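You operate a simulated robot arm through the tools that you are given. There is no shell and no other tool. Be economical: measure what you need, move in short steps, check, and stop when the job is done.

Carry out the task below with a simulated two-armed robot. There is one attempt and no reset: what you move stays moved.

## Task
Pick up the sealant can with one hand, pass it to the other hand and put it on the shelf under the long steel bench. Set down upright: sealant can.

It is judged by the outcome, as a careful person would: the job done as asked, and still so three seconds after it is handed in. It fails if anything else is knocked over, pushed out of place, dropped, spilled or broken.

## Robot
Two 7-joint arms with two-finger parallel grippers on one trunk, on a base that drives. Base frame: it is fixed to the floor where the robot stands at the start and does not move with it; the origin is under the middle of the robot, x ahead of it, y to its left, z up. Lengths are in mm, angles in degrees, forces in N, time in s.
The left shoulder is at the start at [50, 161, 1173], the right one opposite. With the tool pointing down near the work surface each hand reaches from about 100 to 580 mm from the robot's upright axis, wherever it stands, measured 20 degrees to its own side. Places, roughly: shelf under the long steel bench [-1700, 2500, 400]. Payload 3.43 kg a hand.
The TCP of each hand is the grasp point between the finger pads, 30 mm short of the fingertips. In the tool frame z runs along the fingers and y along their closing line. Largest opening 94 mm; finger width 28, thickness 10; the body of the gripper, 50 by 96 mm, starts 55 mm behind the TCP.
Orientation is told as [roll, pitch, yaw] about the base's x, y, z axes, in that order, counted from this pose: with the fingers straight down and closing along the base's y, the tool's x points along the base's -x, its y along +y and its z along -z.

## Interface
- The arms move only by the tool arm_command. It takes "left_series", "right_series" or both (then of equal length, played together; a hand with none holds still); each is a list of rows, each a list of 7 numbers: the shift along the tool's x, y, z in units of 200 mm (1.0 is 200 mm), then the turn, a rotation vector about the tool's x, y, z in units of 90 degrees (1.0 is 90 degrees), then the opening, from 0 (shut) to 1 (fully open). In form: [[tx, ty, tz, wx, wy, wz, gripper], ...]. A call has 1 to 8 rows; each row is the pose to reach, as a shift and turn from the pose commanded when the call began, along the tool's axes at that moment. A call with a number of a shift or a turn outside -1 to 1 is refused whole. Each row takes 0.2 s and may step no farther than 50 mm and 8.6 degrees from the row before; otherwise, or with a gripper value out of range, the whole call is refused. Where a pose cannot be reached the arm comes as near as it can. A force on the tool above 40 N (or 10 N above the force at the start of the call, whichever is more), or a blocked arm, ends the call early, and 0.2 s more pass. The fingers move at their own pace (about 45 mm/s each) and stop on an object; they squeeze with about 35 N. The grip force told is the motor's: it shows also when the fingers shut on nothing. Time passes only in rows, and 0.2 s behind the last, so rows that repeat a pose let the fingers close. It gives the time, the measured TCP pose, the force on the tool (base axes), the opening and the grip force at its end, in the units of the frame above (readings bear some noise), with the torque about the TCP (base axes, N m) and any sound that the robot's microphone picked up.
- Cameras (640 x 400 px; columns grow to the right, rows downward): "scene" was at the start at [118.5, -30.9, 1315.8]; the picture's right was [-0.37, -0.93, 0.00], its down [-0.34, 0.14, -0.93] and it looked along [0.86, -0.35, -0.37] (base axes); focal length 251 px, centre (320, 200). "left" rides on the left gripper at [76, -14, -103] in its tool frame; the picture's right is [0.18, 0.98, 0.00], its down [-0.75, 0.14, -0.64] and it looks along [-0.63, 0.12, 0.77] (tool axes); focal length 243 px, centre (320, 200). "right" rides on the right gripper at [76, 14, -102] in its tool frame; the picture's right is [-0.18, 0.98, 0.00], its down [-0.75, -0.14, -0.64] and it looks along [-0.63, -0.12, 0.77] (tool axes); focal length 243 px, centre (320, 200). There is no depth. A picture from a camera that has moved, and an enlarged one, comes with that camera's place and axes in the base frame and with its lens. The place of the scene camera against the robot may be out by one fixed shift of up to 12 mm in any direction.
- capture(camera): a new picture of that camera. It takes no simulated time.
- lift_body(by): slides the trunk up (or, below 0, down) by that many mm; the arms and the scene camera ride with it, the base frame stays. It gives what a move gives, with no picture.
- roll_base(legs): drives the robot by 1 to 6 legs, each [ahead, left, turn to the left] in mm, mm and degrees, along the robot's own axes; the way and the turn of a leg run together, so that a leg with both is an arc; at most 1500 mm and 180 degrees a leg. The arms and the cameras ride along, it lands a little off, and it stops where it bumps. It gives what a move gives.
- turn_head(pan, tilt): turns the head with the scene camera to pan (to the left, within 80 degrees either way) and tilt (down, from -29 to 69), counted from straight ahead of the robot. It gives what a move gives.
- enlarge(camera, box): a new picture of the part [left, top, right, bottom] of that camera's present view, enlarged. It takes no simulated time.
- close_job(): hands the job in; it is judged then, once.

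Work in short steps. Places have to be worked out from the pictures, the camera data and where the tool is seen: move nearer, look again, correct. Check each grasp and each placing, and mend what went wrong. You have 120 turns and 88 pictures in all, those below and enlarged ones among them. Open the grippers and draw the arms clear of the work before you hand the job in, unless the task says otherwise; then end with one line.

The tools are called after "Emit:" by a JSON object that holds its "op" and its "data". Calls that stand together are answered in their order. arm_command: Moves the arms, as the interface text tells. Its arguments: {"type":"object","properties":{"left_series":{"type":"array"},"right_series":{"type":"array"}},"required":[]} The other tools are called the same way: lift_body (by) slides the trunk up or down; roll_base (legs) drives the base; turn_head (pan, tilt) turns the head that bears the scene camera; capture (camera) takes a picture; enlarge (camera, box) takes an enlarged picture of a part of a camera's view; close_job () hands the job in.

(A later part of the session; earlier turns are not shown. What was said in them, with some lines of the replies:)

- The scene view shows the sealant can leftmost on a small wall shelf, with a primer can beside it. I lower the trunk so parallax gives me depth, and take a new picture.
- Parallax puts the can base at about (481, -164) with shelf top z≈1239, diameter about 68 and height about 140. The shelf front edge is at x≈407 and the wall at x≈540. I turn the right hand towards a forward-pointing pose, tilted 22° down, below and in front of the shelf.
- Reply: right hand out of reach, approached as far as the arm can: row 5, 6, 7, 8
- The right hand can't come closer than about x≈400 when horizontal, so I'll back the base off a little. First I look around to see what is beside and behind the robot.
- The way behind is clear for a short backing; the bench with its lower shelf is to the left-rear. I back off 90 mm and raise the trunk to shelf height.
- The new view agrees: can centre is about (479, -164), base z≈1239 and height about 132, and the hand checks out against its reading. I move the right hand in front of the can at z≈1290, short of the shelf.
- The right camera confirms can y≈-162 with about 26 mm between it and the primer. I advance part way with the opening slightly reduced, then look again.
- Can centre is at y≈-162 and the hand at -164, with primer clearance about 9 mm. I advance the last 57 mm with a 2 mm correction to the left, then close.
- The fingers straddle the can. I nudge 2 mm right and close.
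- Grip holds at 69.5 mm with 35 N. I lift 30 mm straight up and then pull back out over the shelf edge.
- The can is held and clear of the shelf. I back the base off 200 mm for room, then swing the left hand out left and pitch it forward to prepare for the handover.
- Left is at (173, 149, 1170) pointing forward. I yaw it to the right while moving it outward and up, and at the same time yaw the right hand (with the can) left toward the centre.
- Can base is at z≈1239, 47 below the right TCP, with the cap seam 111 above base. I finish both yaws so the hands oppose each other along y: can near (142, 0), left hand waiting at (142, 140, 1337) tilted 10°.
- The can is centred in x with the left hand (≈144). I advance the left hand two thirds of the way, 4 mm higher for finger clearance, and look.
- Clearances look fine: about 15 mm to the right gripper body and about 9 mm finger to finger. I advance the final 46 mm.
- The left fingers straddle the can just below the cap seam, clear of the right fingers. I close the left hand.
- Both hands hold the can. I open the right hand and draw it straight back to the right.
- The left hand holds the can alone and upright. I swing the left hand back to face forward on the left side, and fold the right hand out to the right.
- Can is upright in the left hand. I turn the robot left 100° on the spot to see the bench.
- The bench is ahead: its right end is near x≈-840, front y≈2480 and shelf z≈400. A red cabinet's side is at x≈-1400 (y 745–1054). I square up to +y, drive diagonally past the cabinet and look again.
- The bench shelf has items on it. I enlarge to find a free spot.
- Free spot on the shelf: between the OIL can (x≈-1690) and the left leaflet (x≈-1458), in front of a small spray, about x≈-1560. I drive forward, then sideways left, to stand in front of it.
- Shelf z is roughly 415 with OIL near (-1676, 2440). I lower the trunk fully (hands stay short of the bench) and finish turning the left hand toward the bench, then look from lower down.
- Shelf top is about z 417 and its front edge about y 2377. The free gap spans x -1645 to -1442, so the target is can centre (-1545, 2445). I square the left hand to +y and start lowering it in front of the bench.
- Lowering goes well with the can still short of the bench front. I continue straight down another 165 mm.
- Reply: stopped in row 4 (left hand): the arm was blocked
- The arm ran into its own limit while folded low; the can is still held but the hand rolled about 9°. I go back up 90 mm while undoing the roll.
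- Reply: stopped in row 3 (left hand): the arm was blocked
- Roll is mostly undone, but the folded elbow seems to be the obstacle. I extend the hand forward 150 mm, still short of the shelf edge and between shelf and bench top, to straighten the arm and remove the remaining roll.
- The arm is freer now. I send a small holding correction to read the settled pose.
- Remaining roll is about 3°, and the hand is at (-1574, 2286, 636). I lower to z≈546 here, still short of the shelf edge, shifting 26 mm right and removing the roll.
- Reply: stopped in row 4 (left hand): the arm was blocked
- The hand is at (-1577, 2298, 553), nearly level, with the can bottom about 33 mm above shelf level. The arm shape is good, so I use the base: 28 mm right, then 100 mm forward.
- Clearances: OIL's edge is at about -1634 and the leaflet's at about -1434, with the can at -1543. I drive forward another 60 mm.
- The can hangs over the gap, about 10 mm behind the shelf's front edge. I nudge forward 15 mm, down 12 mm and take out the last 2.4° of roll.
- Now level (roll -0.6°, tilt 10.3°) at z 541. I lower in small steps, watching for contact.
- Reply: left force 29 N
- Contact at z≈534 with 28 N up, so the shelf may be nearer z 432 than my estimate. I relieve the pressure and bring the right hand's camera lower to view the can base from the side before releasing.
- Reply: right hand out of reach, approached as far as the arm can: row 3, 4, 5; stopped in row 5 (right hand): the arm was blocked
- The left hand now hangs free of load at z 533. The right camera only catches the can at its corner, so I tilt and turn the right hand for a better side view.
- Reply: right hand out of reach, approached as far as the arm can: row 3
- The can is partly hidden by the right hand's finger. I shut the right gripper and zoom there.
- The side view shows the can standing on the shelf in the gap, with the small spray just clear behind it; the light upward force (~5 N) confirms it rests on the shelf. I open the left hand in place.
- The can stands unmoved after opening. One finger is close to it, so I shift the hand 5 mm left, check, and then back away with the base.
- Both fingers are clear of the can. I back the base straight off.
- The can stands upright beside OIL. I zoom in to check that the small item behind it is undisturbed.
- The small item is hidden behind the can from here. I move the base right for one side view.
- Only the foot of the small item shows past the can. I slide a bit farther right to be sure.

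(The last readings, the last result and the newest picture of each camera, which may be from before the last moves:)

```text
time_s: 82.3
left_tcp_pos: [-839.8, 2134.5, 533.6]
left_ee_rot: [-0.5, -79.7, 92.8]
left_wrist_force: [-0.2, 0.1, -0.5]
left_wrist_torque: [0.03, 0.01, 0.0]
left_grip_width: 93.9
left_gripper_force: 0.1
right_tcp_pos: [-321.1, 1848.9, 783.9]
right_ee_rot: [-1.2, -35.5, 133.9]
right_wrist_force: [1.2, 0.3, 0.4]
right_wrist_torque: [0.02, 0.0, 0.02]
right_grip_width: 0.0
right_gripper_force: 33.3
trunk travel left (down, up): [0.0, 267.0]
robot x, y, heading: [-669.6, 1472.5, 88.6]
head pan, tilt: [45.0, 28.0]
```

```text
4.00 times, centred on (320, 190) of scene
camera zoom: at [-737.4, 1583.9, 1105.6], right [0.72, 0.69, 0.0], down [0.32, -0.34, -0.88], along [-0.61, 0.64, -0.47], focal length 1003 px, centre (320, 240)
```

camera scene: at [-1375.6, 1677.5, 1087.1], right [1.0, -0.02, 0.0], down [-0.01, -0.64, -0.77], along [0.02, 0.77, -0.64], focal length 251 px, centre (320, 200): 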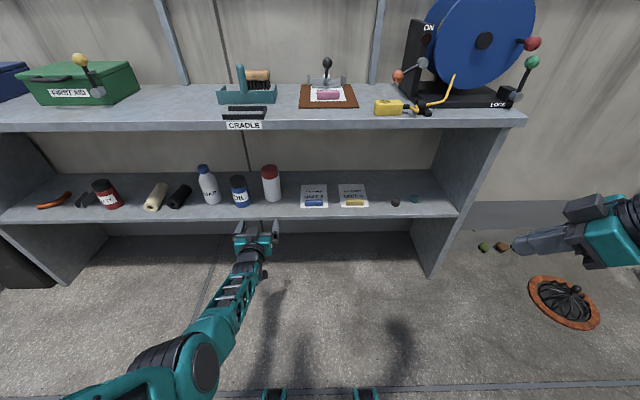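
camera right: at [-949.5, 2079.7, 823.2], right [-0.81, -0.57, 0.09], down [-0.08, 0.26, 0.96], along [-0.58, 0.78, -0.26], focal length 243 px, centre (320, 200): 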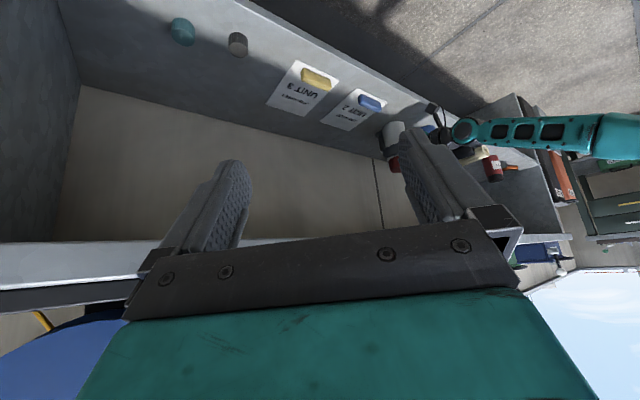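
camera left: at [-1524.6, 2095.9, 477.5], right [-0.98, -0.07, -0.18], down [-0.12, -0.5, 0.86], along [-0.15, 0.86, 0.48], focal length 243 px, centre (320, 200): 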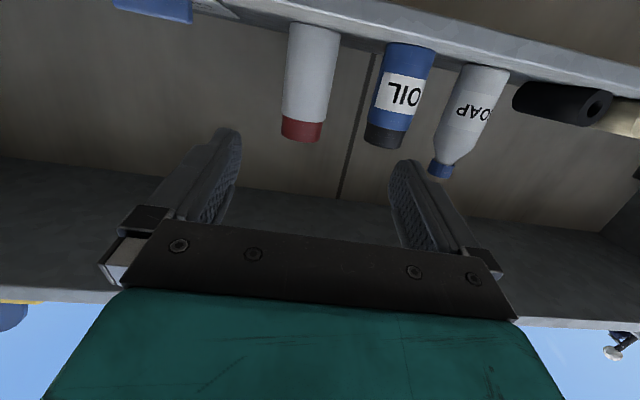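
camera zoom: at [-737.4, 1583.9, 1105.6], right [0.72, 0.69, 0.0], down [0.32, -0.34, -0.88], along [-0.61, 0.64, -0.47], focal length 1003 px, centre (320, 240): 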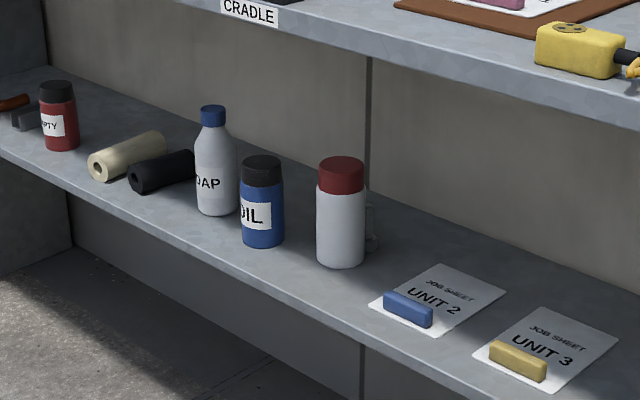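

The small item stands upright and everything else is in place. I open the right gripper before handing in.

Emit:
{"op": "arm_command", "data": {"right_series": [[0, 0, 0, 0, 0, 0, 1], [0, 0, 0, 0, 0, 0, 1], [0, 0, 0, 0, 0, 0, 1], [0, 0, 0, 0, 0, 0, 1], [0, 0, 0, 0, 0, 0, 1]]}}

```text
time_s: 83.5
left_tcp_pos: [-838.8, 2134.5, 532.3]
left_ee_rot: [-0.5, -79.7, 92.7]
left_wrist_force: [-0.5, 0.0, -0.3]
left_wrist_torque: [0.03, 0.01, 0.01]
left_grip_width: 93.8
left_gripper_force: 0.0
right_tcp_pos: [-321.8, 1848.7, 784.2]
right_ee_rot: [-1.2, -35.3, 133.8]
right_wrist_force: [0.9, -0.5, -0.4]
right_wrist_torque: [0.01, 0.01, 0.02]
right_grip_width: 94.1
right_gripper_force: 0.1
trunk travel left (down, up): [0.0, 267.0]
robot x, y, heading: [-663.7, 1473.6, 88.9]
head pan, tilt: [45.0, 28.0]
```

Both grippers are open and clear of the work, and the can stands upright on the shelf. I hand the job in.

Emit:
{"op": "close_job", "data": {}}

```text
The job is handed in.
```

The right hand picked up the sealant can and passed it to the left, which set it upright on the shelf under the long steel bench; in the last pictures nothing on the shelf had been knocked over or moved.
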